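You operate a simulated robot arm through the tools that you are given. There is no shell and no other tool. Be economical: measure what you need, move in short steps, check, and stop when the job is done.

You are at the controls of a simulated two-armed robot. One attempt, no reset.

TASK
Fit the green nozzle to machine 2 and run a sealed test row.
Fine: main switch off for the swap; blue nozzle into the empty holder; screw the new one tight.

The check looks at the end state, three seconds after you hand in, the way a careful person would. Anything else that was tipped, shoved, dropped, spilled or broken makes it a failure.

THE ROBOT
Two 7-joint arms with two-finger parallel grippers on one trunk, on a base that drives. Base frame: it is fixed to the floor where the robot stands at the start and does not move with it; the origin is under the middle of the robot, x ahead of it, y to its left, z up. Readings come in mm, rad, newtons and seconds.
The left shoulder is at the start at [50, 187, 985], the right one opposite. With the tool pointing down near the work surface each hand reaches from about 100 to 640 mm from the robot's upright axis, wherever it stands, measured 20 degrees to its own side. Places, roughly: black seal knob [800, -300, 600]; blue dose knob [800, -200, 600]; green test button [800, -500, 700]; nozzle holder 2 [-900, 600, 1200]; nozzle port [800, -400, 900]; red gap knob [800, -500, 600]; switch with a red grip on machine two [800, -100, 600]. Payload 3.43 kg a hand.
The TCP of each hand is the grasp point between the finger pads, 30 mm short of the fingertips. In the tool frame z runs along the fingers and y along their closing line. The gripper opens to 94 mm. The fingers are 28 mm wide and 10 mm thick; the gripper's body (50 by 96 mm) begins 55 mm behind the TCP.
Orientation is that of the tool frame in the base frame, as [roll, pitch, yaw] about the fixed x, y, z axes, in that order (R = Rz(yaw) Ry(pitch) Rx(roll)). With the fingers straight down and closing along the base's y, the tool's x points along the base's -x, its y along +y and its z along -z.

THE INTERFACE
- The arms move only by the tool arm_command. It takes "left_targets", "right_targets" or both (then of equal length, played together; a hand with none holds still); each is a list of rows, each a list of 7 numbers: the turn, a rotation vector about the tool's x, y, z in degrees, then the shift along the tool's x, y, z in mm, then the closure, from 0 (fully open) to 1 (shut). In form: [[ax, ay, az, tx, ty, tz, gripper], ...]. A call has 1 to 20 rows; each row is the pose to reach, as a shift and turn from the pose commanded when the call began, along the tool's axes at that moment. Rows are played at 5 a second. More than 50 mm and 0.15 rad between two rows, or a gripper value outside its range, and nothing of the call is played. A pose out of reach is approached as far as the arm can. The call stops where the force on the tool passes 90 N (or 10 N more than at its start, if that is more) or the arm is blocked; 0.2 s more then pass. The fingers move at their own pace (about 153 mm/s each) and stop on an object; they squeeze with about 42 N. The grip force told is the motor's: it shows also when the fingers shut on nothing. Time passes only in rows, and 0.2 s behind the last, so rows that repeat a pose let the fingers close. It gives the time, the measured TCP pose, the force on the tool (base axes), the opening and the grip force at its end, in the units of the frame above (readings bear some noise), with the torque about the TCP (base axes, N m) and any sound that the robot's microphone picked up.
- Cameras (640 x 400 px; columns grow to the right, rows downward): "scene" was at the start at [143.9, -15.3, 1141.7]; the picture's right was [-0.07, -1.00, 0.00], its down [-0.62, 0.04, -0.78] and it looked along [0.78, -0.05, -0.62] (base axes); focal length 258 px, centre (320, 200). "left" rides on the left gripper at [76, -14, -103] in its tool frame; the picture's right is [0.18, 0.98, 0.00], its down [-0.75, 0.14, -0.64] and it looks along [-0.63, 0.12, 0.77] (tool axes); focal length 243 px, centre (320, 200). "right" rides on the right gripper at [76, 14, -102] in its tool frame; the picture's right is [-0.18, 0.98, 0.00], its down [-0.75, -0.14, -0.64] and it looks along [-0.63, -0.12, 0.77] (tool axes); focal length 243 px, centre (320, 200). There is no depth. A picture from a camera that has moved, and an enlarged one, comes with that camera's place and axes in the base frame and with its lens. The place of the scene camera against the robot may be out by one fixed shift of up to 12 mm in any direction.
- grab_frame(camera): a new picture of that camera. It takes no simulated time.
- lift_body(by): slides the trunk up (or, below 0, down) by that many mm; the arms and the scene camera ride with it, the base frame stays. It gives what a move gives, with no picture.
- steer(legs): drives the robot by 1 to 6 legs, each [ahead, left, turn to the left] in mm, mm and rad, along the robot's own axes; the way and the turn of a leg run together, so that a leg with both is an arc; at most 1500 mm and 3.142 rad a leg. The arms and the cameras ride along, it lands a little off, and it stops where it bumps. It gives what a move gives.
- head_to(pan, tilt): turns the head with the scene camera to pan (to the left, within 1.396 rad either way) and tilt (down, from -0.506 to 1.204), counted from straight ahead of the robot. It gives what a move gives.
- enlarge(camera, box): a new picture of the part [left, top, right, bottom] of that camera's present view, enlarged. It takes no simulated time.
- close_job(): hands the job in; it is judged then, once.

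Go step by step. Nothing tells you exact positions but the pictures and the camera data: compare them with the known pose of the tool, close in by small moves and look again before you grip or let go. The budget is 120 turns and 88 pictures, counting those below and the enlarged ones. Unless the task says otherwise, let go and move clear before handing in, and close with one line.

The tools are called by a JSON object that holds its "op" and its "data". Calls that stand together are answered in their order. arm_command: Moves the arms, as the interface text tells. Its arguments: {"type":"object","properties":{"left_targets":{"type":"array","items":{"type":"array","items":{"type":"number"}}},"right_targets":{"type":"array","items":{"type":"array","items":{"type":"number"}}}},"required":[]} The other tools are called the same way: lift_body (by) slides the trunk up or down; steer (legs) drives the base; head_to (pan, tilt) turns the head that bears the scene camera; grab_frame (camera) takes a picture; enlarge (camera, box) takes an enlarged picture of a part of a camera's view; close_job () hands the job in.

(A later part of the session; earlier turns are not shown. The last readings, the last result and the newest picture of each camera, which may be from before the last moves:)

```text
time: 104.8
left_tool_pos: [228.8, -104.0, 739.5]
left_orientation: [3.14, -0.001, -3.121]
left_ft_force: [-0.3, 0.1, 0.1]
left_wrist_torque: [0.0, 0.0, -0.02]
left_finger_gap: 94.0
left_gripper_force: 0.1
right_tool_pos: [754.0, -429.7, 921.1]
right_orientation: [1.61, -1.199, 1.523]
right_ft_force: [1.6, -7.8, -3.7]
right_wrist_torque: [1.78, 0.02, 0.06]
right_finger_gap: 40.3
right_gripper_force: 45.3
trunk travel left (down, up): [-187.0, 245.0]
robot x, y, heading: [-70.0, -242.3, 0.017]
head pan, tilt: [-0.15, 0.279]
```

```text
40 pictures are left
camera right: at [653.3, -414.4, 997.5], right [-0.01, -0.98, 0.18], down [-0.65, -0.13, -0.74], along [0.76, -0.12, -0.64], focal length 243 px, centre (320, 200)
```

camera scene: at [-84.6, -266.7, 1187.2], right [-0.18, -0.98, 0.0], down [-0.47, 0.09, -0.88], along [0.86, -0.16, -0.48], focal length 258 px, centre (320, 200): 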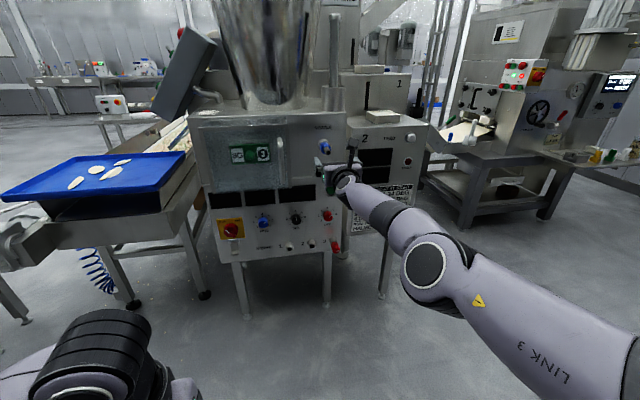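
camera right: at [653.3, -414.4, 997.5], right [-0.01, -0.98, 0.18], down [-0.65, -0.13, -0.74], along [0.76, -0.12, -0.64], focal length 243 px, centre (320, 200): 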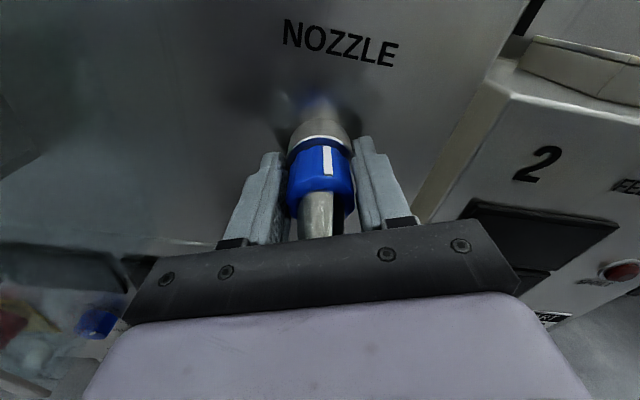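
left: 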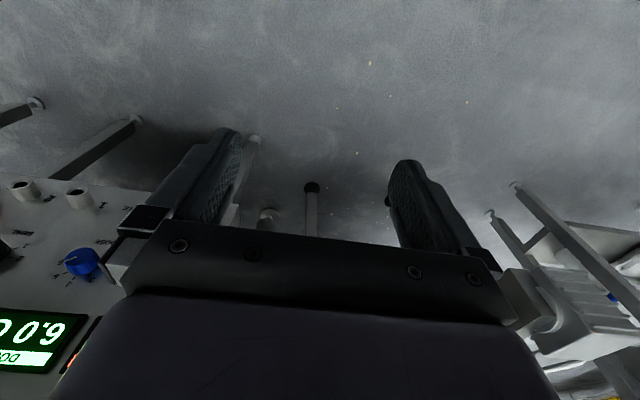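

It resists CCW from the first degrees. I test clockwise briefly to see whether it turns freely that way.

{"op": "arm_command", "data": {"right_targets": [[0, 0, 6, 0, 0, 0, 1], [0, 0, 12, 0, 0, 0, 1], [0, 0, 18, 0, 0, 0, 1], [0, 0, 18, 0, 0, 0, 1]]}}

{"op": "arm_command", "data": {"right_targets": [[0, 0, 7, 0, 0, 0, 1], [0, 0, 14, 0, 0, 0, 1], [0, 0, 20, 0, 0, 0, 1], [0, 0, 20, 0, 0, 0, 1]]}}

{"op": "enlarge", "data": {"camera": "right", "box": [260, 80, 380, 240]}}

```text
time: 105.8
left_tool_pos: [228.2, -103.0, 740.1]
left_orientation: [3.141, 0.001, -3.121]
left_ft_force: [0.3, 0.1, -0.1]
left_wrist_torque: [0.0, 0.05, 0.01]
left_finger_gap: 94.1
left_gripper_force: 0.1
right_tool_pos: [754.8, -430.5, 924.8]
right_orientation: [1.712, -1.507, 1.418]
right_ft_force: [16.2, -6.6, 8.7]
right_wrist_torque: [-1.72, -0.11, 0.17]
right_finger_gap: 40.5
right_gripper_force: 45.6
trunk travel left (down, up): [-187.0, 245.0]
robot x, y, heading: [-73.6, -243.6, 0.02]
head pan, tilt: [-0.15, 0.279]
```

```text
time: 106.8
left_tool_pos: [228.1, -104.4, 740.2]
left_orientation: [3.139, 0.001, -3.121]
left_ft_force: [-0.4, -0.4, 0.2]
left_wrist_torque: [0.0, -0.01, -0.05]
left_finger_gap: 94.1
left_gripper_force: 0.1
right_tool_pos: [755.4, -430.4, 921.9]
right_orientation: [-1.617, -1.285, -1.537]
right_ft_force: [12.8, -10.0, 7.0]
right_wrist_torque: [-2.03, -0.15, 0.01]
right_finger_gap: 39.7
right_gripper_force: 45.1
trunk travel left (down, up): [-187.0, 245.0]
robot x, y, heading: [-71.5, -240.6, 0.02]
head pan, tilt: [-0.15, 0.279]
```

```text
2.50 times, centred on (320, 160) of right
camera zoom: at [652.3, -464.0, 990.7], right [-0.02, -0.89, -0.45], down [-0.65, 0.36, -0.67], along [0.76, 0.28, -0.58], focal length 606 px, centre (320, 300)
```

zoom: 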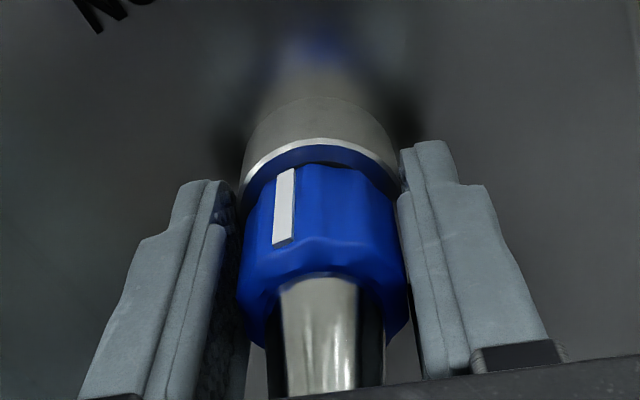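

Insight: at TCP x≈755 the gap is always ~40 (the fixed port ring), whereas farther out it was 32–33.5 (the collar itself). I've been gripping the fixed ring; I move back 20 mm, grip the collar only and turn.

{"op": "arm_command", "data": {"right_targets": [[0, 0, 0, 0, 0, 0, 0.2], [0, 0, 8, 0, 0, 0, 0.2], [0, 0, 16, 0, 0, 0, 0.2], [0, 0, 24, 0, 0, 0, 0.2], [0, 0, 32, 0, 0, 0, 0.2], [0, 0, 40, 0, 0, 0, 0.2]]}}

{"op": "steer", "data": {"legs": [[-20, 0, 0]]}}

{"op": "arm_command", "data": {"right_targets": [[0, 0, 0, 0, 0, 0, 0.5], [0, 0, 0, 0, 0, 0, 1], [0, 0, 0, 0, 0, 0, 1], [0, 0, 0, 0, 0, 0, 1]]}}

{"op": "arm_command", "data": {"right_targets": [[0, 0, -8, 0, 0, 0, 1], [0, 0, -16, 0, 0, 0, 1], [0, 0, -24, 0, 0, 0, 1], [0, 0, -32, 0, 0, 0, 1], [0, 0, -40, 0, 0, 0, 1], [0, 0, -48, 0, 0, 0, 1]]}}

{"op": "grab_frame", "data": {"camera": "right"}}

```text
time: 108.2
left_tool_pos: [227.5, -104.3, 741.3]
left_orientation: [3.141, 0.0, -3.121]
left_ft_force: [0.2, -0.4, 0.0]
left_wrist_torque: [0.01, -0.02, 0.03]
left_finger_gap: 94.1
left_gripper_force: 0.0
right_tool_pos: [754.7, -428.3, 921.7]
right_orientation: [-1.596, -0.58, -1.569]
right_ft_force: [-0.4, 0.0, -0.5]
right_wrist_torque: [0.01, 0.02, -0.01]
right_finger_gap: 75.2
right_gripper_force: 0.1
trunk travel left (down, up): [-187.0, 245.0]
robot x, y, heading: [-72.8, -241.3, 0.019]
head pan, tilt: [-0.15, 0.279]
```

```text
time: 109.0
left_tool_pos: [207.8, -102.9, 739.3]
left_orientation: [3.139, 0.001, -3.121]
left_ft_force: [0.0, 0.1, 0.6]
left_wrist_torque: [-0.01, 0.0, -0.03]
left_finger_gap: 94.0
left_gripper_force: 0.0
right_tool_pos: [736.6, -430.0, 921.5]
right_orientation: [-1.597, -0.584, -1.568]
right_ft_force: [0.8, -0.6, 0.0]
right_wrist_torque: [0.01, 0.0, -0.02]
right_finger_gap: 75.3
right_gripper_force: 0.1
trunk travel left (down, up): [-187.0, 245.0]
robot x, y, heading: [-93.2, -241.1, 0.018]
head pan, tilt: [-0.15, 0.279]
```

```text
time: 110.0
left_tool_pos: [208.9, -103.3, 740.1]
left_orientation: [3.139, -0.001, -3.123]
left_ft_force: [-0.8, -0.4, -0.1]
left_wrist_torque: [-0.01, 0.0, 0.0]
left_finger_gap: 93.9
left_gripper_force: 0.0
right_tool_pos: [735.7, -430.0, 921.6]
right_orientation: [-1.599, -0.583, -1.569]
right_ft_force: [-3.2, -5.6, -6.3]
right_wrist_torque: [0.01, -0.73, 0.37]
right_finger_gap: 32.7
right_gripper_force: 42.0
trunk travel left (down, up): [-187.0, 245.0]
robot x, y, heading: [-90.4, -243.1, 0.016]
head pan, tilt: [-0.15, 0.279]
```

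```text
time: 111.4
left_tool_pos: [209.0, -104.8, 741.1]
left_orientation: [3.139, -0.003, -3.123]
left_ft_force: [-0.5, 0.1, 0.5]
left_wrist_torque: [0.01, 0.01, -0.01]
left_finger_gap: 93.9
left_gripper_force: 0.0
right_tool_pos: [735.1, -430.3, 921.4]
right_orientation: [-1.735, -1.419, -1.421]
right_ft_force: [-12.1, -9.0, -12.0]
right_wrist_torque: [0.01, -0.41, 0.44]
right_finger_gap: 32.9
right_gripper_force: 41.7
trunk travel left (down, up): [-187.0, 245.0]
robot x, y, heading: [-88.6, -240.8, 0.018]
head pan, tilt: [-0.15, 0.279]
```

```text
38 pictures are left
camera right: at [633.3, -453.7, 995.4], right [-0.02, -0.94, -0.33], down [-0.66, 0.26, -0.71], along [0.75, 0.2, -0.63], focal length 243 px, centre (320, 200)
```

right: 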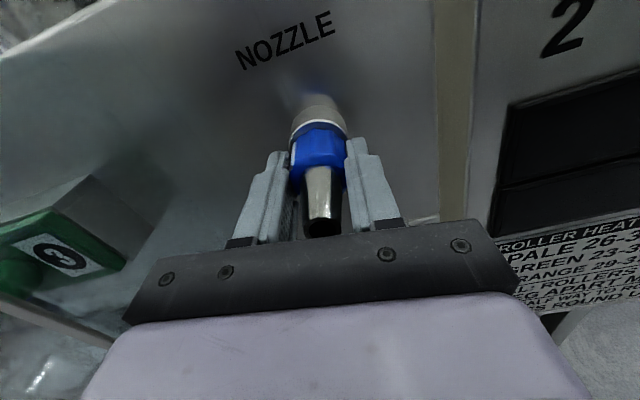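

Now it turns freely (torque ~0) and pushes outward. I keep unscrewing.

{"op": "arm_command", "data": {"right_targets": [[0, 0, -8, 0, 0, -0.3, 1], [0, 0, -16, 0, 0, -0.5, 1], [0, 0, -24, 0, 0, -0.8, 1], [0, 0, -32, 0, 0, -1, 1], [0, 0, -40, 0, 0, -1.3, 1], [0, 0, -48, 0, 0, -1.5, 1], [0, 0, -56, 0, 0, -1.8, 1], [0, 0, -64, 0, 0, -2, 1], [0, 0, -72, 0, 0, -2.3, 1], [0, 0, -80, 0, 0, -2.5, 1], [0, 0, -88, 0, 0, -2.8, 1], [0, 0, -96, 0, 0, -3, 1]]}}

{"op": "steer", "data": {"legs": [[-6, 0, 0]]}}

{"op": "enlarge", "data": {"camera": "right", "box": [200, 50, 440, 250]}}

```text
time: 114.0
left_tool_pos: [208.6, -104.4, 740.8]
left_orientation: [3.139, 0.0, -3.119]
left_ft_force: [-0.6, -0.5, 0.1]
left_wrist_torque: [-0.02, 0.01, 0.03]
left_finger_gap: 94.0
left_gripper_force: 0.1
right_tool_pos: [732.8, -429.3, 920.5]
right_orientation: [1.595, -0.042, 1.556]
right_ft_force: [-23.8, -7.2, -13.1]
right_wrist_torque: [-0.01, -0.62, -0.86]
right_finger_gap: 32.6
right_gripper_force: 42.1
trunk travel left (down, up): [-187.0, 245.0]
robot x, y, heading: [-91.4, -244.0, 0.014]
head pan, tilt: [-0.15, 0.279]
```

```text
time: 114.8
left_tool_pos: [205.0, -105.0, 740.0]
left_orientation: [3.141, -0.004, -3.122]
left_ft_force: [-0.3, -0.8, -1.0]
left_wrist_torque: [0.0, -0.01, 0.0]
left_finger_gap: 93.6
left_gripper_force: 0.0
right_tool_pos: [731.5, -429.4, 921.1]
right_orientation: [1.595, -0.046, 1.556]
right_ft_force: [29.5, -5.2, -6.0]
right_wrist_torque: [-0.02, -0.8, 0.0]
right_finger_gap: 32.9
right_gripper_force: 42.0
trunk travel left (down, up): [-187.0, 245.0]
robot x, y, heading: [-96.4, -243.8, 0.022]
head pan, tilt: [-0.15, 0.279]
```

```text
2.00 times, centred on (320, 150) of right
camera zoom: at [630.3, -352.0, 939.6], right [0.02, -0.23, 0.97], down [-0.66, -0.74, -0.16], along [0.75, -0.64, -0.16], focal length 485 px, centre (320, 300)
```

zoom: 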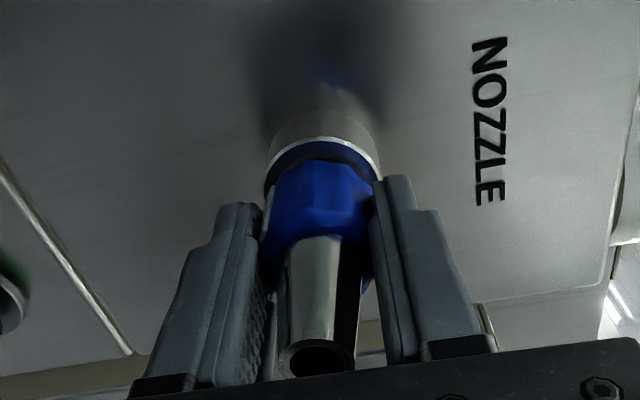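

It is coming out; still threaded. Another stroke: open, roll back, regrip, turn with a little retraction.

{"op": "arm_command", "data": {"right_targets": [[0, 0, 0, 0, 0, 0, 0.2], [0, 0, 8, 0, 0, 0, 0.2], [0, 0, 16, 0, 0, 0, 0.2], [0, 0, 24, 0, 0, 0, 0.2], [0, 0, 32, 0, 0, 0, 0.2], [0, 0, 40, 0, 0, 0, 0.2], [0, 0, 48, 0, 0, 0, 0.2], [0, 0, 56, 0, 0, 0, 0.2], [0, 0, 64, 0, 0, 0, 0.2], [0, 0, 72, 0, 0, 0, 0.2], [0, 0, 80, 0, 0, 0, 0.2], [0, 0, 88, 0, 0, 0, 0.2], [0, 0, 96, 0, 0, 0, 0.2], [0, 0, 104, 0, 0, 0, 0.2], [0, 0, 112, 0, 0, 0, 0.2], [0, 0, 120, 0, 0, 0, 0.2], [0, 0, 128, 0, 0, 0, 0.2], [0, 0, 136, 0, 0, 0, 0.2], [0, 0, 144, 0, 0, 0, 0.2]]}}

{"op": "arm_command", "data": {"right_targets": [[0, 0, 0, 0, 0, 0, 0.5], [0, 0, 0, 0, 0, 0, 1], [0, 0, 0, 0, 0, 0, 1], [0, 0, 0, 0, 0, 0, 1]]}}

{"op": "arm_command", "data": {"right_targets": [[0, 0, -8, 0, 0, -0.5, 1], [0, 0, -16, 0, 0, -0.9, 1], [0, 0, -24, 0, 0, -1.2, 1], [0, 0, -32, 0, 0, -1.5, 1], [0, 0, -40, 0, 0, -1.8, 1], [0, 0, -48, 0, 0, -2.1, 1], [0, 0, -56, 0, 0, -2.4, 1], [0, 0, -64, 0, 0, -2.7, 1], [0, 0, -72, 0, 0, -3, 1], [0, 0, -80, 0, 0, -3.3, 1], [0, 0, -88, 0, 0, -3.6, 1], [0, 0, -96, 0, 0, -4, 1], [0, 0, -104, 0, 0, -4.3, 1], [0, 0, -112, 0, 0, -4.6, 1], [0, 0, -120, 0, 0, -5, 1], [0, 0, -128, 0, 0, -5.3, 1], [0, 0, -136, 0, 0, -5.6, 1], [0, 0, -144, 0, 0, -6, 1]]}}

{"op": "steer", "data": {"legs": [[-6, 0, 0]]}}

```text
time: 118.8
left_tool_pos: [203.1, -105.3, 741.0]
left_orientation: [3.14, 0.001, -3.121]
left_ft_force: [-0.2, 0.6, 0.2]
left_wrist_torque: [0.03, -0.01, 0.01]
left_finger_gap: 94.1
left_gripper_force: 0.1
right_tool_pos: [730.0, -428.0, 925.6]
right_orientation: [-1.595, -0.582, -1.572]
right_ft_force: [-0.5, 0.3, 0.7]
right_wrist_torque: [0.02, 0.0, -0.02]
right_finger_gap: 75.0
right_gripper_force: 0.1
trunk travel left (down, up): [-187.0, 245.0]
robot x, y, heading: [-97.2, -239.3, 0.017]
head pan, tilt: [-0.15, 0.279]
```

```text
time: 119.8
left_tool_pos: [204.0, -104.2, 739.9]
left_orientation: [3.139, -0.002, -3.12]
left_ft_force: [0.1, 0.3, -0.2]
left_wrist_torque: [0.0, 0.02, -0.01]
left_finger_gap: 94.1
left_gripper_force: 0.0
right_tool_pos: [730.7, -429.8, 920.9]
right_orientation: [-1.599, -0.582, -1.572]
right_ft_force: [-4.4, -8.0, -13.0]
right_wrist_torque: [-0.02, -0.52, 0.06]
right_finger_gap: 32.3
right_gripper_force: 41.6
trunk travel left (down, up): [-187.0, 245.0]
robot x, y, heading: [-101.0, -242.6, 0.017]
head pan, tilt: [-0.15, 0.279]
```

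```text
time: 123.5
left_tool_pos: [203.3, -105.0, 738.8]
left_orientation: [3.141, 0.001, -3.119]
left_ft_force: [-0.1, 0.1, 0.0]
left_wrist_torque: [0.0, 0.0, -0.04]
left_finger_gap: 93.6
left_gripper_force: 0.0
right_tool_pos: [729.0, -428.1, 920.7]
right_orientation: [1.595, -0.042, 1.557]
right_ft_force: [-20.9, -8.8, -15.3]
right_wrist_torque: [0.06, -0.36, -1.01]
right_finger_gap: 31.8
right_gripper_force: 41.9
right hand out of reach, approached as far as the arm can: row 10, 11, 12, 13, 14, 15, 16, 17, 18
trunk travel left (down, up): [-187.0, 245.0]
robot x, y, heading: [-96.9, -240.1, 0.013]
head pan, tilt: [-0.15, 0.279]
```

```text
time: 124.3
left_tool_pos: [199.4, -104.2, 738.4]
left_orientation: [3.139, -0.003, -3.121]
left_ft_force: [-0.5, 0.0, 1.2]
left_wrist_torque: [-0.02, -0.01, 0.0]
left_finger_gap: 93.8
left_gripper_force: 0.1
right_tool_pos: [726.3, -427.3, 919.8]
right_orientation: [1.594, -0.046, 1.556]
right_ft_force: [33.3, -7.6, -8.4]
right_wrist_torque: [-0.02, -0.67, -0.05]
right_finger_gap: 32.1
right_gripper_force: 41.8
trunk travel left (down, up): [-187.0, 245.0]
robot x, y, heading: [-101.3, -246.1, 0.017]
head pan, tilt: [-0.15, 0.279]
```

Still engaged; another stroke.

{"op": "arm_command", "data": {"right_targets": [[0, 0, 0, 0, 0, 0, 0.2], [0, 0, 8, 0, 0, 0, 0.2], [0, 0, 16, 0, 0, 0, 0.2], [0, 0, 24, 0, 0, 0, 0.2], [0, 0, 32, 0, 0, 0, 0.2], [0, 0, 40, 0, 0, 0, 0.2], [0, 0, 48, 0, 0, 0, 0.2], [0, 0, 56, 0, 0, 0, 0.2], [0, 0, 64, 0, 0, 0, 0.2], [0, 0, 72, 0, 0, 0, 0.2], [0, 0, 80, 0, 0, 0, 0.2], [0, 0, 88, 0, 0, 0, 0.2], [0, 0, 96, 0, 0, 0, 0.2], [0, 0, 104, 0, 0, 0, 0.2], [0, 0, 112, 0, 0, 0, 0.2], [0, 0, 120, 0, 0, 0, 0.2], [0, 0, 128, 0, 0, 0, 0.2], [0, 0, 136, 0, 0, 0, 0.2], [0, 0, 144, 0, 0, 0, 0.2]]}}

{"op": "arm_command", "data": {"right_targets": [[0, 0, 0, 0, 0, 0, 0.5], [0, 0, 0, 0, 0, 0, 1], [0, 0, 0, 0, 0, 0, 1], [0, 0, 0, 0, 0, 0, 1]]}}

{"op": "arm_command", "data": {"right_targets": [[0, 0, -8, 0, 0, 0, 1], [0, 0, -16, 0, 0, 0, 1], [0, 0, -24, 0, 0, 0, 1], [0, 0, -32, 0, 0, 0, 1], [0, 0, -40, 0, 0, 0, 1], [0, 0, -48, 0, 0, 0, 1], [0, 0, -56, 0, 0, 0, 1], [0, 0, -64, 0, 0, 0, 1], [0, 0, -72, 0, 0, 0, 1], [0, 0, -80, 0, 0, 0, 1], [0, 0, -88, 0, 0, 0, 1], [0, 0, -96, 0, 0, 0, 1], [0, 0, -104, 0, 0, 0, 1], [0, 0, -112, 0, 0, 0, 1], [0, 0, -120, 0, 0, 0, 1], [0, 0, -128, 0, 0, 0, 1], [0, 0, -136, 0, 0, 0, 1], [0, 0, -144, 0, 0, 0, 1]]}}

{"op": "steer", "data": {"legs": [[-6, 0, 0]]}}

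{"op": "grab_frame", "data": {"camera": "right"}}

```text
time: 128.3
left_tool_pos: [195.9, -103.8, 740.9]
left_orientation: [3.139, -0.002, -3.122]
left_ft_force: [1.0, -0.5, -0.1]
left_wrist_torque: [-0.01, 0.06, 0.01]
left_finger_gap: 94.1
left_gripper_force: 0.1
right_tool_pos: [723.5, -427.1, 923.7]
right_orientation: [-1.594, -0.582, -1.574]
right_ft_force: [-0.2, 0.2, -0.7]
right_wrist_torque: [0.02, -0.01, 0.04]
right_finger_gap: 75.2
right_gripper_force: 0.1
trunk travel left (down, up): [-187.0, 245.0]
robot x, y, heading: [-104.2, -238.8, 0.022]
head pan, tilt: [-0.15, 0.279]
```

```text
time: 129.3
left_tool_pos: [198.0, -104.5, 740.2]
left_orientation: [3.141, -0.002, -3.122]
left_ft_force: [0.7, 0.1, 0.5]
left_wrist_torque: [0.0, -0.01, -0.02]
left_finger_gap: 93.9
left_gripper_force: 0.1
right_tool_pos: [724.9, -429.8, 920.0]
right_orientation: [-1.597, -0.581, -1.572]
right_ft_force: [-5.2, -8.4, -12.1]
right_wrist_torque: [-0.02, -0.22, 0.12]
right_finger_gap: 32.3
right_gripper_force: 41.7
trunk travel left (down, up): [-187.0, 245.0]
robot x, y, heading: [-99.0, -245.8, 0.02]
head pan, tilt: [-0.15, 0.279]
```

```text
time: 133.1
left_tool_pos: [196.6, -103.5, 739.9]
left_orientation: [3.141, 0.001, -3.122]
left_ft_force: [0.4, -0.2, 0.0]
left_wrist_torque: [-0.02, 0.0, 0.0]
left_finger_gap: 94.1
left_gripper_force: 0.2
right_tool_pos: [722.8, -429.2, 922.0]
right_orientation: [1.593, -0.041, 1.558]
right_ft_force: [-26.0, -7.0, -17.3]
right_wrist_torque: [0.08, -0.11, -0.79]
right_finger_gap: 31.8
right_gripper_force: 42.5
trunk travel left (down, up): [-187.0, 245.0]
robot x, y, heading: [-102.9, -240.8, 0.018]
head pan, tilt: [-0.15, 0.279]
```

```text
time: 133.8
left_tool_pos: [191.2, -104.2, 740.4]
left_orientation: [3.139, 0.0, -3.122]
left_ft_force: [0.6, -0.4, 0.5]
left_wrist_torque: [0.01, 0.0, 0.06]
left_finger_gap: 93.9
left_gripper_force: 0.0
right_tool_pos: [718.5, -425.7, 924.7]
right_orientation: [1.59, -0.044, 1.559]
right_ft_force: [-10.9, 0.0, -8.7]
right_wrist_torque: [0.0, 0.36, -0.03]
right_finger_gap: 31.9
right_gripper_force: 41.6
trunk travel left (down, up): [-187.0, 245.0]
robot x, y, heading: [-108.3, -246.4, 0.017]
head pan, tilt: [-0.15, 0.279]
```

```text
36 pictures are left
camera right: at [615.9, -350.1, 942.6], right [0.02, -0.23, 0.97], down [-0.65, -0.74, -0.16], along [0.76, -0.63, -0.16], focal length 243 px, centre (320, 200)
```

right: 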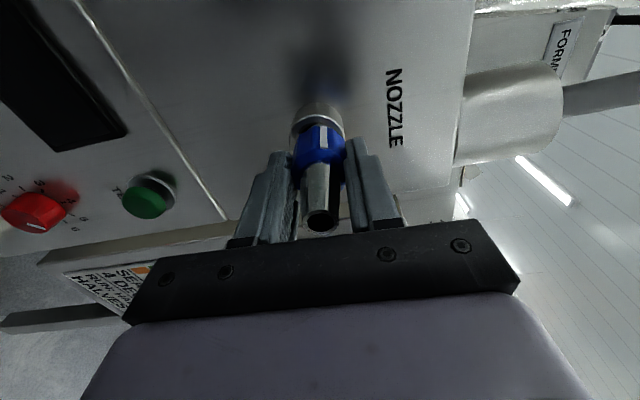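

The pull no longer resists — it may be free. I back off further.

{"op": "steer", "data": {"legs": [[-15, 0, 0]]}}

{"op": "grab_frame", "data": {"camera": "right"}}

```text
time: 134.6
left_tool_pos: [175.6, -104.1, 739.5]
left_orientation: [3.14, 0.001, -3.119]
left_ft_force: [0.2, -0.2, 0.7]
left_wrist_torque: [-0.02, 0.0, -0.01]
left_finger_gap: 94.1
left_gripper_force: 0.1
right_tool_pos: [704.1, -426.5, 923.5]
right_orientation: [1.59, -0.045, 1.56]
right_ft_force: [0.7, 0.2, -0.8]
right_wrist_torque: [-0.01, 0.05, -0.04]
right_finger_gap: 31.6
right_gripper_force: 42.7
trunk travel left (down, up): [-187.0, 245.0]
robot x, y, heading: [-122.4, -240.6, 0.02]
head pan, tilt: [-0.15, 0.279]
```

```text
35 pictures are left
camera right: at [601.0, -350.1, 942.7], right [0.02, -0.23, 0.97], down [-0.65, -0.74, -0.16], along [0.76, -0.63, -0.16], focal length 243 px, centre (320, 200)
```

right: 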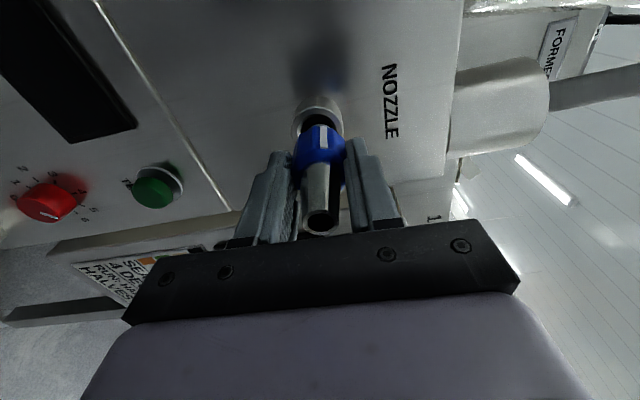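

Nozzle free in hand. I raise the trunk to rack height, back off and swing around to face the rack (heading π), staying clear of things.

{"op": "steer", "data": {"legs": [[-60, 0, 0]]}}

{"op": "lift_body", "data": {"by": 238}}

{"op": "steer", "data": {"legs": [[0, 0, 1.55], [0, -230, 0]]}}

{"op": "head_to", "data": {"pan": 0.7, "tilt": 0.3}}

{"op": "grab_frame", "data": {"camera": "scene"}}

```text
time: 135.6
left_tool_pos: [116.9, -104.9, 738.3]
left_orientation: [3.14, 0.001, -3.119]
left_ft_force: [-0.5, -0.4, -0.2]
left_wrist_torque: [0.0, 0.0, 0.01]
left_finger_gap: 94.0
left_gripper_force: 0.1
right_tool_pos: [644.5, -428.0, 926.3]
right_orientation: [1.591, -0.044, 1.562]
right_ft_force: [-0.3, 0.2, -0.3]
right_wrist_torque: [-0.01, 0.04, -0.02]
right_finger_gap: 31.7
right_gripper_force: 41.9
trunk travel left (down, up): [-187.0, 245.0]
robot x, y, heading: [-179.1, -242.3, 0.025]
head pan, tilt: [-0.15, 0.279]
```

```text
time: 138.0
left_tool_pos: [116.9, -105.1, 978.6]
left_orientation: [3.141, -0.001, -3.118]
left_ft_force: [0.3, 0.0, 0.3]
left_wrist_torque: [0.01, -0.04, 0.01]
left_finger_gap: 93.9
left_gripper_force: 0.0
right_tool_pos: [644.3, -427.5, 1162.3]
right_orientation: [1.59, -0.043, 1.56]
right_ft_force: [0.1, 0.5, -0.5]
right_wrist_torque: [0.01, -0.01, 0.03]
right_finger_gap: 31.8
right_gripper_force: 41.8
trunk travel left (down, up): [-425.0, 7.0]
robot x, y, heading: [-187.3, -243.0, 0.021]
head pan, tilt: [-0.15, 0.279]
```

```text
time: 144.5
left_tool_pos: [-85.3, 58.7, 978.9]
left_orientation: [3.14, 0.002, -1.557]
left_ft_force: [1.1, 0.7, -0.7]
left_wrist_torque: [-0.02, 0.03, 0.01]
left_finger_gap: 94.3
left_gripper_force: 0.0
right_tool_pos: [241.7, 582.3, 1162.0]
right_orientation: [1.59, -0.043, 3.123]
right_ft_force: [0.6, -0.7, -0.7]
right_wrist_torque: [-0.01, 0.0, -0.03]
right_finger_gap: 31.8
right_gripper_force: 42.3
trunk travel left (down, up): [-425.0, 7.0]
robot x, y, heading: [50.0, -243.0, 1.584]
head pan, tilt: [-0.15, 0.279]
```

```text
time: 145.7
left_tool_pos: [-85.0, 59.7, 977.7]
left_orientation: [3.141, 0.0, -1.558]
left_ft_force: [-0.7, -0.7, 1.5]
left_wrist_torque: [-0.02, -0.04, -0.01]
left_finger_gap: 93.9
left_gripper_force: 0.2
right_tool_pos: [240.6, 583.3, 1161.6]
right_orientation: [1.59, -0.044, 3.123]
right_ft_force: [0.9, 0.6, -1.7]
right_wrist_torque: [0.02, 0.02, 0.02]
right_finger_gap: 31.9
right_gripper_force: 42.1
trunk travel left (down, up): [-425.0, 7.0]
robot x, y, heading: [49.1, -242.1, 1.584]
head pan, tilt: [0.7, 0.3]
```

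```text
34 pictures are left
camera scene: at [-10.7, -121.4, 1400.6], right [0.76, 0.65, 0.0], down [0.19, -0.22, -0.96], along [-0.62, 0.72, -0.3], focal length 258 px, centre (320, 200)
```

scene: 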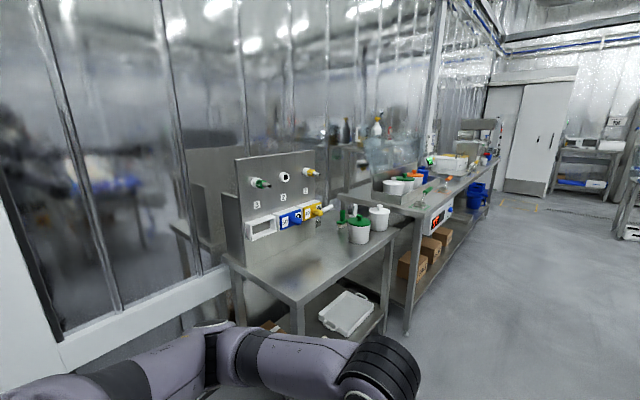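

Hole 2 is near (-950,705,1145). I turn to face the rack, back a little, and strafe in front of it.

{"op": "steer", "data": {"legs": [[0, 0, 1.558], [-70, 0, 0], [0, -740, 0]]}}

{"op": "head_to", "data": {"pan": -0.1, "tilt": 0.3}}

{"op": "grab_frame", "data": {"camera": "right"}}

{"op": "grab_frame", "data": {"camera": "scene"}}

```text
time: 157.1
left_tool_pos: [-196.1, 363.8, 978.9]
left_orientation: [3.139, -0.001, 0.039]
left_ft_force: [-0.1, 0.9, -0.6]
left_wrist_torque: [-0.04, -0.03, 0.01]
left_finger_gap: 94.0
left_gripper_force: 0.1
right_tool_pos: [-727.5, 676.5, 1162.7]
right_orientation: [1.589, -0.043, -1.567]
right_ft_force: [-0.4, 0.6, -1.5]
right_wrist_torque: [0.01, -0.01, -0.01]
right_finger_gap: 31.4
right_gripper_force: 42.0
trunk travel left (down, up): [-425.0, 7.0]
robot x, y, heading: [104.0, 507.1, -3.101]
head pan, tilt: [0.7, 0.3]
```

```text
time: 158.2
left_tool_pos: [-195.0, 363.2, 978.8]
left_orientation: [3.14, 0.001, 0.04]
left_ft_force: [-0.4, -0.8, 0.7]
left_wrist_torque: [0.02, -0.03, -0.01]
left_finger_gap: 94.0
left_gripper_force: 0.1
right_tool_pos: [-729.0, 676.3, 1162.3]
right_orientation: [1.589, -0.043, -1.567]
right_ft_force: [0.3, 0.2, -1.1]
right_wrist_torque: [0.03, -0.01, 0.03]
right_finger_gap: 31.6
right_gripper_force: 41.4
trunk travel left (down, up): [-425.0, 7.0]
robot x, y, heading: [101.9, 508.5, -3.099]
head pan, tilt: [-0.099, 0.3]
```

```text
33 pictures are left
camera right: at [-625.7, 601.5, 1180.5], right [-0.02, 0.23, 0.97], down [0.64, 0.75, -0.16], along [-0.77, 0.62, -0.16], focal length 243 px, centre (320, 200)
```

right: 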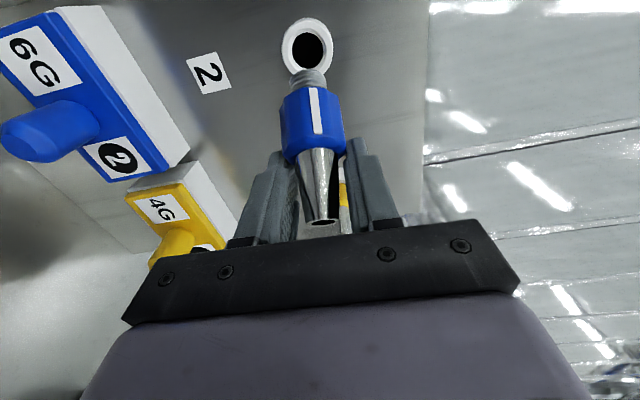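

```text
32 pictures are left
camera scene: at [-51.0, 500.8, 1400.6], right [0.06, 1.0, 0.0], down [0.3, -0.02, -0.96], along [-0.95, 0.06, -0.3], focal length 258 px, centre (320, 200)
```

scene: 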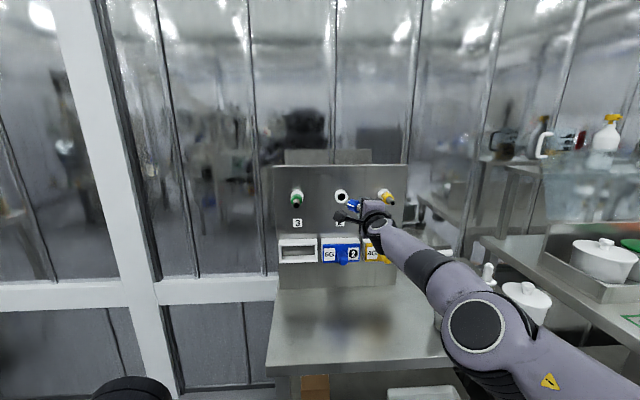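

The blue nozzle has swung askew in the grip (tilted toward −y, roughly 20–30°). I look closer before doing anything.

{"op": "enlarge", "data": {"camera": "right", "box": [230, 0, 410, 250]}}

{"op": "enlarge", "data": {"camera": "scene", "box": [260, 150, 440, 280]}}

```text
1.60 times, centred on (320, 125) of right
camera zoom: at [-625.7, 601.5, 1180.5], right [-0.02, 0.23, 0.97], down [0.64, 0.75, -0.16], along [-0.77, 0.62, -0.16], focal length 388 px, centre (320, 320)
```

zoom: 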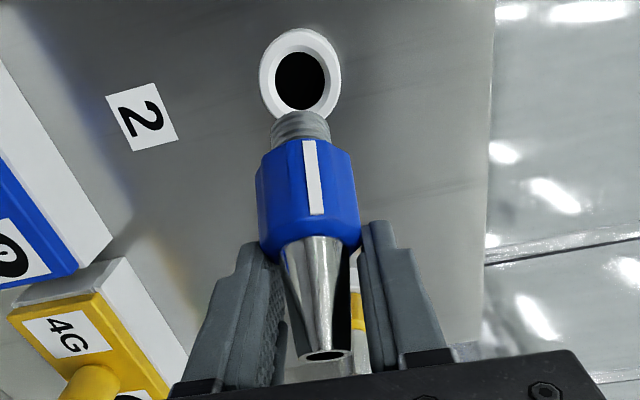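

```text
3.08 times, centred on (350, 215) of scene
camera zoom: at [-51.0, 500.8, 1400.6], right [0.06, 1.0, 0.0], down [0.3, -0.02, -0.96], along [-0.95, 0.06, -0.3], focal length 793 px, centre (228, 154)
```

zoom: 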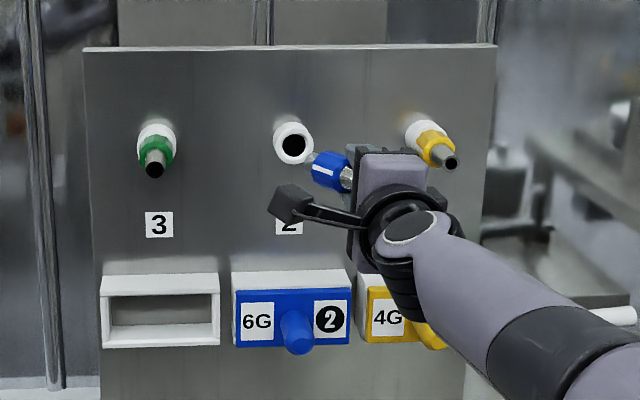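

The nozzle is tilted ~27° about the vertical in the grip, so I'll turn the robot by about −0.48 rad so the nozzle itself points straight at hole 2 (backing first for clearance).

{"op": "steer", "data": {"legs": [[-60, 0, 0], [0, 0, -0.48], [0, 430, 0]]}}

{"op": "head_to", "data": {"pan": 0.35, "tilt": 0.35}}

{"op": "grab_frame", "data": {"camera": "right"}}

{"op": "grab_frame", "data": {"camera": "scene"}}

```text
time: 164.5
left_tool_pos: [-356.2, 131.3, 978.3]
left_orientation: [3.14, 0.001, -0.451]
left_ft_force: [-0.7, -0.3, 0.4]
left_wrist_torque: [0.0, 0.01, -0.02]
left_finger_gap: 93.9
left_gripper_force: 0.1
right_tool_pos: [-678.9, 658.0, 1161.9]
right_orientation: [1.59, -0.043, -2.054]
right_ft_force: [-0.8, -0.3, -0.7]
right_wrist_torque: [-0.04, -0.05, 0.02]
right_finger_gap: 31.5
right_gripper_force: 42.0
trunk travel left (down, up): [-425.0, 7.0]
robot x, y, heading: [-29.5, 114.5, 2.684]
head pan, tilt: [-0.099, 0.3]
```

```text
time: 165.4
left_tool_pos: [-357.3, 132.6, 978.6]
left_orientation: [3.139, -0.001, -0.449]
left_ft_force: [0.7, -0.2, -0.1]
left_wrist_torque: [-0.01, -0.01, -0.04]
left_finger_gap: 94.0
left_gripper_force: 0.0
right_tool_pos: [-679.9, 658.7, 1161.2]
right_orientation: [1.59, -0.044, -2.055]
right_ft_force: [-0.8, -0.3, -0.5]
right_wrist_torque: [0.02, -0.01, 0.01]
right_finger_gap: 31.6
right_gripper_force: 41.9
trunk travel left (down, up): [-425.0, 7.0]
robot x, y, heading: [-25.9, 119.8, 2.69]
head pan, tilt: [0.351, 0.351]
```

```text
29 pictures are left
camera right: at [-624.4, 544.4, 1180.5], right [0.09, 0.21, 0.97], down [0.92, 0.36, -0.16], along [-0.39, 0.91, -0.16], focal length 243 px, centre (320, 200)
```

right: 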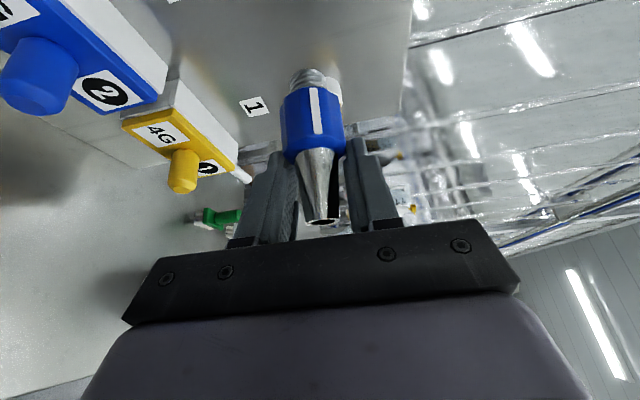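

```text
28 pictures are left
camera scene: at [-173.1, 145.0, 1395.9], right [0.1, 0.99, 0.0], down [0.34, -0.04, -0.94], along [-0.93, 0.1, -0.34], focal length 258 px, centre (320, 200)
```

scene: 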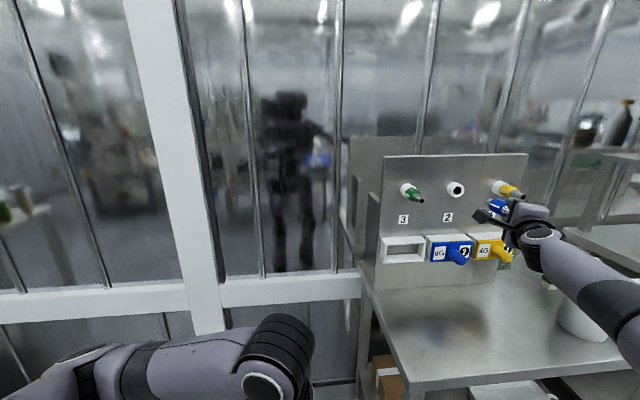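

The nozzle now points within ~3° of −x; hole 2 is at about (−870,630,1157), thread end at (−737,637,1163). I move closer and check.

{"op": "lift_body", "data": {"by": -6}}

{"op": "steer", "data": {"legs": [[77, 46, 0]]}}

{"op": "grab_frame", "data": {"camera": "right"}}

{"op": "enlarge", "data": {"camera": "scene", "box": [380, 140, 560, 260]}}

```text
time: 165.9
left_tool_pos: [-356.2, 131.9, 973.4]
left_orientation: [3.141, -0.001, -0.449]
left_ft_force: [-0.5, -0.3, 0.2]
left_wrist_torque: [0.0, 0.01, 0.02]
left_finger_gap: 94.1
left_gripper_force: 0.2
right_tool_pos: [-679.9, 658.3, 1156.5]
right_orientation: [1.59, -0.043, -2.054]
right_ft_force: [0.4, 0.8, 0.5]
right_wrist_torque: [0.02, -0.02, -0.01]
right_finger_gap: 31.7
right_gripper_force: 41.9
trunk travel left (down, up): [-419.0, 13.0]
robot x, y, heading: [-28.1, 118.8, 2.685]
head pan, tilt: [0.351, 0.351]
```

```text
time: 167.1
left_tool_pos: [-446.6, 123.6, 971.8]
left_orientation: [3.141, -0.001, -0.454]
left_ft_force: [-0.2, -0.1, 0.3]
left_wrist_torque: [-0.02, 0.0, -0.04]
left_finger_gap: 94.0
left_gripper_force: 0.0
right_tool_pos: [-770.2, 651.1, 1154.9]
right_orientation: [1.59, -0.042, -2.058]
right_ft_force: [0.1, -0.4, -0.3]
right_wrist_torque: [0.02, -0.02, -0.01]
right_finger_gap: 31.5
right_gripper_force: 41.7
trunk travel left (down, up): [-419.0, 13.0]
robot x, y, heading: [-115.7, 114.9, 2.69]
head pan, tilt: [0.351, 0.351]
```

```text
27 pictures are left
camera right: at [-714.6, 537.1, 1174.0], right [0.09, 0.21, 0.97], down [0.92, 0.36, -0.16], along [-0.39, 0.91, -0.16], focal length 243 px, centre (320, 200)
```

right: 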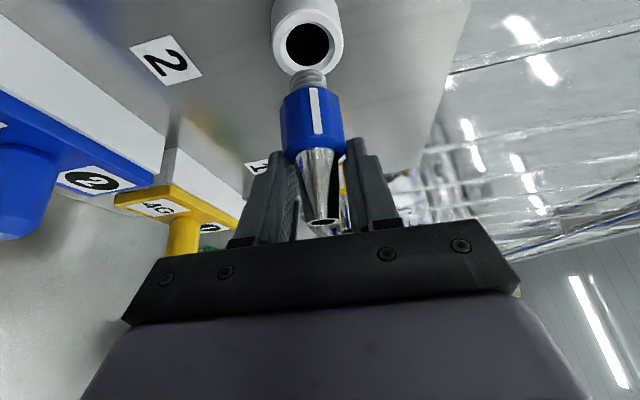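

```text
3.33 times, centred on (470, 200) of scene
camera zoom: at [-263.7, 137.3, 1389.7], right [0.1, 0.99, 0.0], down [0.34, -0.04, -0.94], along [-0.93, 0.1, -0.34], focal length 859 px, centre (-180, 200)
```

zoom: 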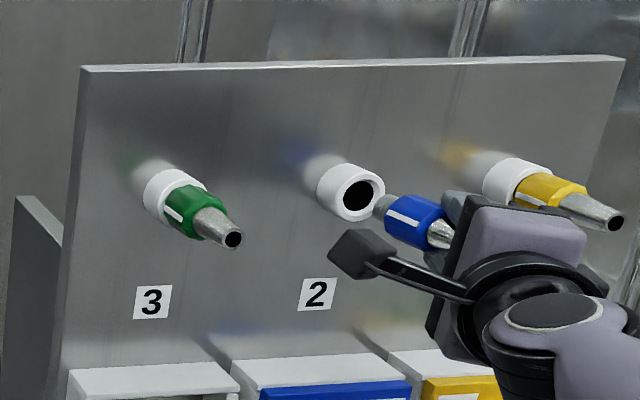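

Alignment looks good in both views; thread end is ~18 mm from the ring. I insert with the arm along −x in small steps.

{"op": "arm_command", "data": {"right_targets": [[0, 0, 0, 5.5, 1, 8.3, 1], [0, 0, 0, 11, 1, 16.7, 1], [0, 0, 0, 14, 1, 20.8, 1]]}}

{"op": "enlarge", "data": {"camera": "right", "box": [240, 0, 400, 240]}}

```text
time: 167.8
left_tool_pos: [-446.5, 123.7, 972.0]
left_orientation: [3.14, 0.0, -0.453]
left_ft_force: [-0.4, -0.4, -0.2]
left_wrist_torque: [0.02, -0.01, -0.02]
left_finger_gap: 93.9
left_gripper_force: 0.1
right_tool_pos: [-770.8, 645.2, 1159.6]
right_orientation: [1.591, -0.043, -2.054]
right_ft_force: [-0.1, -0.6, -0.8]
right_wrist_torque: [-0.01, -0.02, -0.01]
right_finger_gap: 31.8
right_gripper_force: 42.1
right hand out of reach, approached as far as the arm can: row 1, 2, 3
trunk travel left (down, up): [-419.0, 13.0]
robot x, y, heading: [-117.1, 115.3, 2.687]
head pan, tilt: [0.351, 0.351]
```

```text
1.67 times, centred on (320, 120) of right
camera zoom: at [-716.6, 531.0, 1178.0], right [0.09, 0.21, 0.97], down [0.92, 0.36, -0.16], along [-0.39, 0.91, -0.16], focal length 404 px, centre (320, 333)
```

zoom: 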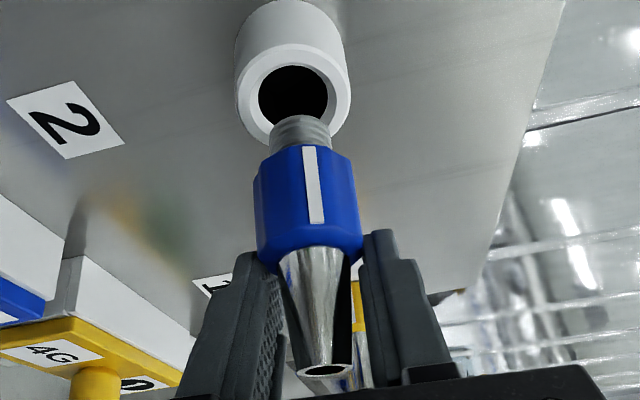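

The arm is at its reach limit, so I use the base for insertion and trunk for height.

{"op": "lift_body", "data": {"by": -2.5}}

{"op": "steer", "data": {"legs": [[13, 3, 0]]}}

{"op": "enlarge", "data": {"camera": "right", "box": [240, 0, 400, 240]}}

{"op": "enlarge", "data": {"camera": "scene", "box": [410, 150, 560, 250]}}

```text
time: 168.4
left_tool_pos: [-446.1, 124.3, 968.7]
left_orientation: [3.14, -0.001, -0.453]
left_ft_force: [-0.3, -0.1, 0.0]
left_wrist_torque: [0.0, -0.01, 0.02]
left_finger_gap: 94.1
left_gripper_force: 0.0
right_tool_pos: [-772.4, 644.5, 1157.9]
right_orientation: [1.591, -0.043, -2.055]
right_ft_force: [0.3, -0.5, -0.8]
right_wrist_torque: [0.01, 0.0, 0.03]
right_finger_gap: 31.7
right_gripper_force: 42.3
trunk travel left (down, up): [-416.0, 15.0]
robot x, y, heading: [-119.7, 112.9, 2.693]
head pan, tilt: [0.351, 0.351]
```

```text
time: 169.1
left_tool_pos: [-457.8, 126.0, 969.9]
left_orientation: [3.14, 0.001, -0.453]
left_ft_force: [-0.3, -0.3, 0.1]
left_wrist_torque: [0.01, 0.02, 0.02]
left_finger_gap: 94.1
left_gripper_force: 0.0
right_tool_pos: [-781.9, 648.5, 1157.9]
right_orientation: [1.587, -0.044, -2.056]
right_ft_force: [12.1, -1.3, -0.7]
right_wrist_torque: [0.0, -0.05, 0.15]
right_finger_gap: 31.4
right_gripper_force: 42.6
trunk travel left (down, up): [-416.0, 15.0]
robot x, y, heading: [-132.1, 113.9, 2.685]
head pan, tilt: [0.351, 0.351]
```

```text
1.67 times, centred on (320, 120) of right
camera zoom: at [-727.6, 534.3, 1176.9], right [0.09, 0.21, 0.97], down [0.92, 0.36, -0.16], along [-0.38, 0.91, -0.16], focal length 404 px, centre (320, 333)
```

zoom: 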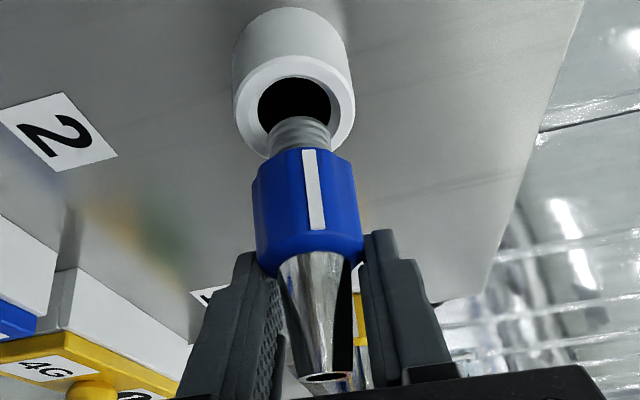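

```text
4.00 times, centred on (485, 200) of scene
camera zoom: at [-273.6, 139.9, 1387.7], right [0.1, 0.99, 0.0], down [0.34, -0.03, -0.94], along [-0.93, 0.1, -0.34], focal length 1031 px, centre (-340, 200)
```

zoom: 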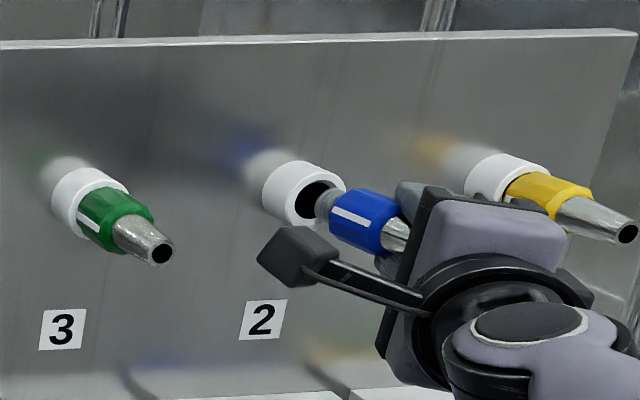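

The thread touches the ring's rim on the +y side. I nudge 3 mm toward −y and push in.

{"op": "steer", "data": {"legs": [[-3, 2.5, 0], [8, 4, 0]]}}

{"op": "enlarge", "data": {"camera": "scene", "box": [440, 160, 530, 230]}}

```text
time: 170.2
left_tool_pos: [-465.2, 122.2, 969.1]
left_orientation: [-3.141, 0.002, -0.453]
left_ft_force: [-0.9, -1.2, 0.5]
left_wrist_torque: [0.0, 0.0, -0.01]
left_finger_gap: 94.2
left_gripper_force: 0.1
right_tool_pos: [-790.9, 643.2, 1158.1]
right_orientation: [1.59, -0.041, -2.052]
right_ft_force: [1.6, -6.2, 3.4]
right_wrist_torque: [0.02, 0.17, 0.38]
right_finger_gap: 31.6
right_gripper_force: 42.4
trunk travel left (down, up): [-416.0, 15.0]
robot x, y, heading: [-138.9, 113.0, 2.694]
head pan, tilt: [0.351, 0.351]
```

```text
5.71 times, centred on (485, 195) of scene
camera zoom: at [-282.4, 135.2, 1387.5], right [0.1, 0.99, 0.0], down [0.34, -0.03, -0.94], along [-0.93, 0.1, -0.34], focal length 1473 px, centre (-623, 229)
```

zoom: 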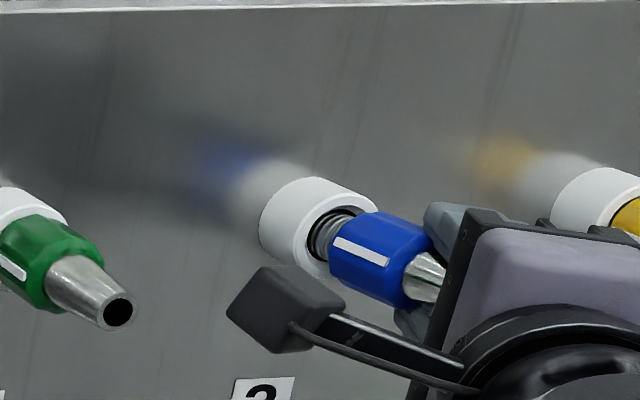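

The thread has entered the hole. I push on until the collar seats.

{"op": "steer", "data": {"legs": [[8, 4.5, 0]]}}

{"op": "steer", "data": {"legs": [[7, 3.5, 0]]}}

{"op": "enlarge", "data": {"camera": "scene", "box": [440, 160, 530, 230]}}

```text
time: 170.9
left_tool_pos: [-473.2, 122.5, 970.3]
left_orientation: [3.141, 0.003, -0.452]
left_ft_force: [0.2, -0.7, -0.2]
left_wrist_torque: [0.0, -0.01, -0.01]
left_finger_gap: 93.9
left_gripper_force: 0.0
right_tool_pos: [-798.6, 643.8, 1158.0]
right_orientation: [1.588, -0.046, -2.053]
right_ft_force: [22.0, -8.9, -3.5]
right_wrist_torque: [-0.04, -0.19, 0.32]
right_finger_gap: 31.5
right_gripper_force: 41.9
trunk travel left (down, up): [-416.0, 15.0]
robot x, y, heading: [-143.6, 110.3, 2.684]
head pan, tilt: [0.351, 0.351]
```

```text
time: 171.7
left_tool_pos: [-476.9, 122.3, 971.9]
left_orientation: [3.139, 0.006, -0.452]
left_ft_force: [0.5, 0.2, -0.5]
left_wrist_torque: [-0.02, -0.01, 0.0]
left_finger_gap: 93.9
left_gripper_force: 0.2
right_tool_pos: [-799.5, 643.7, 1160.7]
right_orientation: [1.588, -0.047, -2.056]
right_ft_force: [60.0, -17.2, -9.6]
right_wrist_torque: [-0.09, -0.24, 0.51]
right_finger_gap: 32.1
right_gripper_force: 42.0
trunk travel left (down, up): [-416.0, 15.0]
robot x, y, heading: [-155.9, 107.6, 2.687]
head pan, tilt: [0.351, 0.351]
```

```text
5.71 times, centred on (485, 195) of scene
camera zoom: at [-290.8, 134.2, 1388.4], right [0.1, 0.99, 0.0], down [0.33, -0.03, -0.94], along [-0.94, 0.1, -0.34], focal length 1473 px, centre (-623, 229)
```

zoom: 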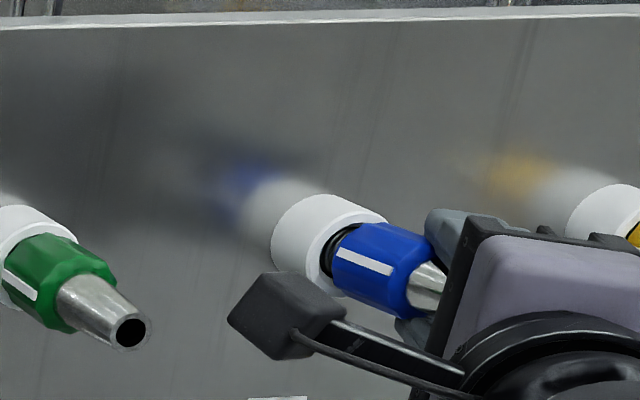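

Nearly seated with 60 N resistance. I open the fingers and see how it sits.

{"op": "arm_command", "data": {"right_targets": [[0, 0, 0, 0, 0, 0, 0.6], [0, 0, 0, 0, 0, 0, 0.5], [0, 0, 0, 0, 0, 0, 0.3], [0, 0, 0, 0, 0, 0, 0.3]]}}

{"op": "enlarge", "data": {"camera": "scene", "box": [440, 160, 530, 230]}}

```text
time: 172.7
left_tool_pos: [-482.7, 122.5, 970.5]
left_orientation: [3.14, 0.0, -0.454]
left_ft_force: [-0.2, 0.2, -0.1]
left_wrist_torque: [0.0, 0.02, -0.05]
left_finger_gap: 94.1
left_gripper_force: 0.1
right_tool_pos: [-806.7, 646.5, 1154.4]
right_orientation: [1.592, -0.045, -2.056]
right_ft_force: [0.3, 0.1, 0.0]
right_wrist_torque: [0.02, 0.03, 0.01]
right_finger_gap: 66.1
right_gripper_force: 0.3
trunk travel left (down, up): [-416.0, 15.0]
robot x, y, heading: [-153.0, 109.9, 2.689]
head pan, tilt: [0.351, 0.351]
```

```text
5.71 times, centred on (485, 195) of scene
camera zoom: at [-299.0, 136.0, 1387.4], right [0.1, 0.99, 0.0], down [0.34, -0.04, -0.94], along [-0.93, 0.1, -0.34], focal length 1473 px, centre (-623, 229)
```

zoom: 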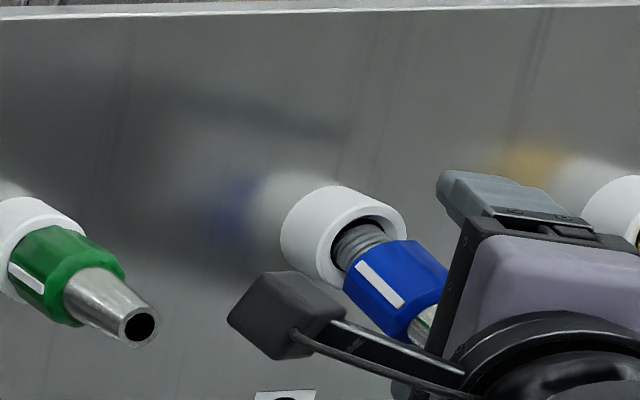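

It droops without full seating. I close again at once to catch and level it.

{"op": "arm_command", "data": {"right_targets": [[0, 0, 0, 0, 0, 0, 0.5], [0, 0, 0, 0, 0, 0, 0.7], [0, 0, 0, 0, 0, 0, 1], [0, 0, 0, 0, 0, 0, 1], [0, 0, 0, 0, 0, 0, 1]]}}

{"op": "grab_frame", "data": {"camera": "right"}}

{"op": "enlarge", "data": {"camera": "scene", "box": [440, 160, 530, 230]}}

```text
time: 173.9
left_tool_pos: [-482.1, 124.0, 969.4]
left_orientation: [3.141, 0.001, -0.452]
left_ft_force: [0.1, 0.5, -0.5]
left_wrist_torque: [0.01, 0.0, -0.01]
left_finger_gap: 93.9
left_gripper_force: 0.0
right_tool_pos: [-807.0, 645.0, 1153.9]
right_orientation: [1.593, -0.044, -2.057]
right_ft_force: [-0.5, 0.3, 0.3]
right_wrist_torque: [-0.02, 0.01, -0.02]
right_finger_gap: 36.1
right_gripper_force: 41.9
trunk travel left (down, up): [-416.0, 15.0]
robot x, y, heading: [-154.1, 109.7, 2.682]
head pan, tilt: [0.351, 0.351]
```

```text
19 pictures are left
camera right: at [-752.2, 530.5, 1173.3], right [0.09, 0.21, 0.97], down [0.92, 0.36, -0.16], along [-0.38, 0.91, -0.16], focal length 243 px, centre (320, 200)
```

right: 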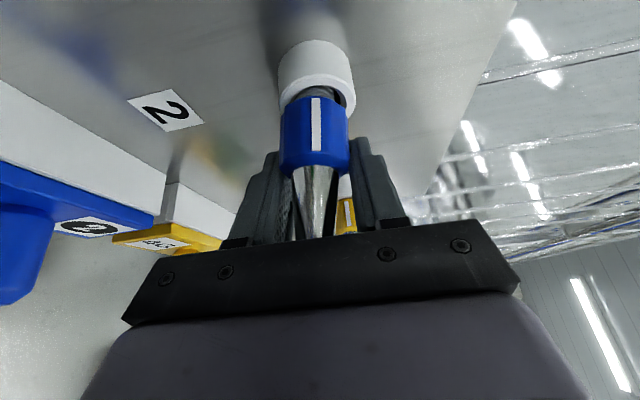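

```text
5.71 times, centred on (485, 195) of scene
camera zoom: at [-298.9, 136.0, 1387.4], right [0.1, 0.99, 0.0], down [0.34, -0.04, -0.94], along [-0.93, 0.1, -0.34], focal length 1473 px, centre (-623, 229)
```

zoom: 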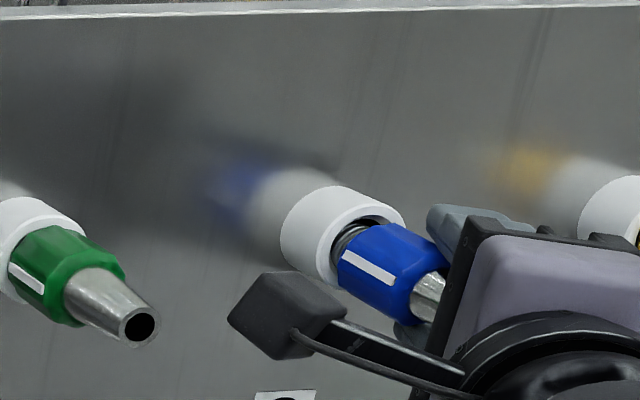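

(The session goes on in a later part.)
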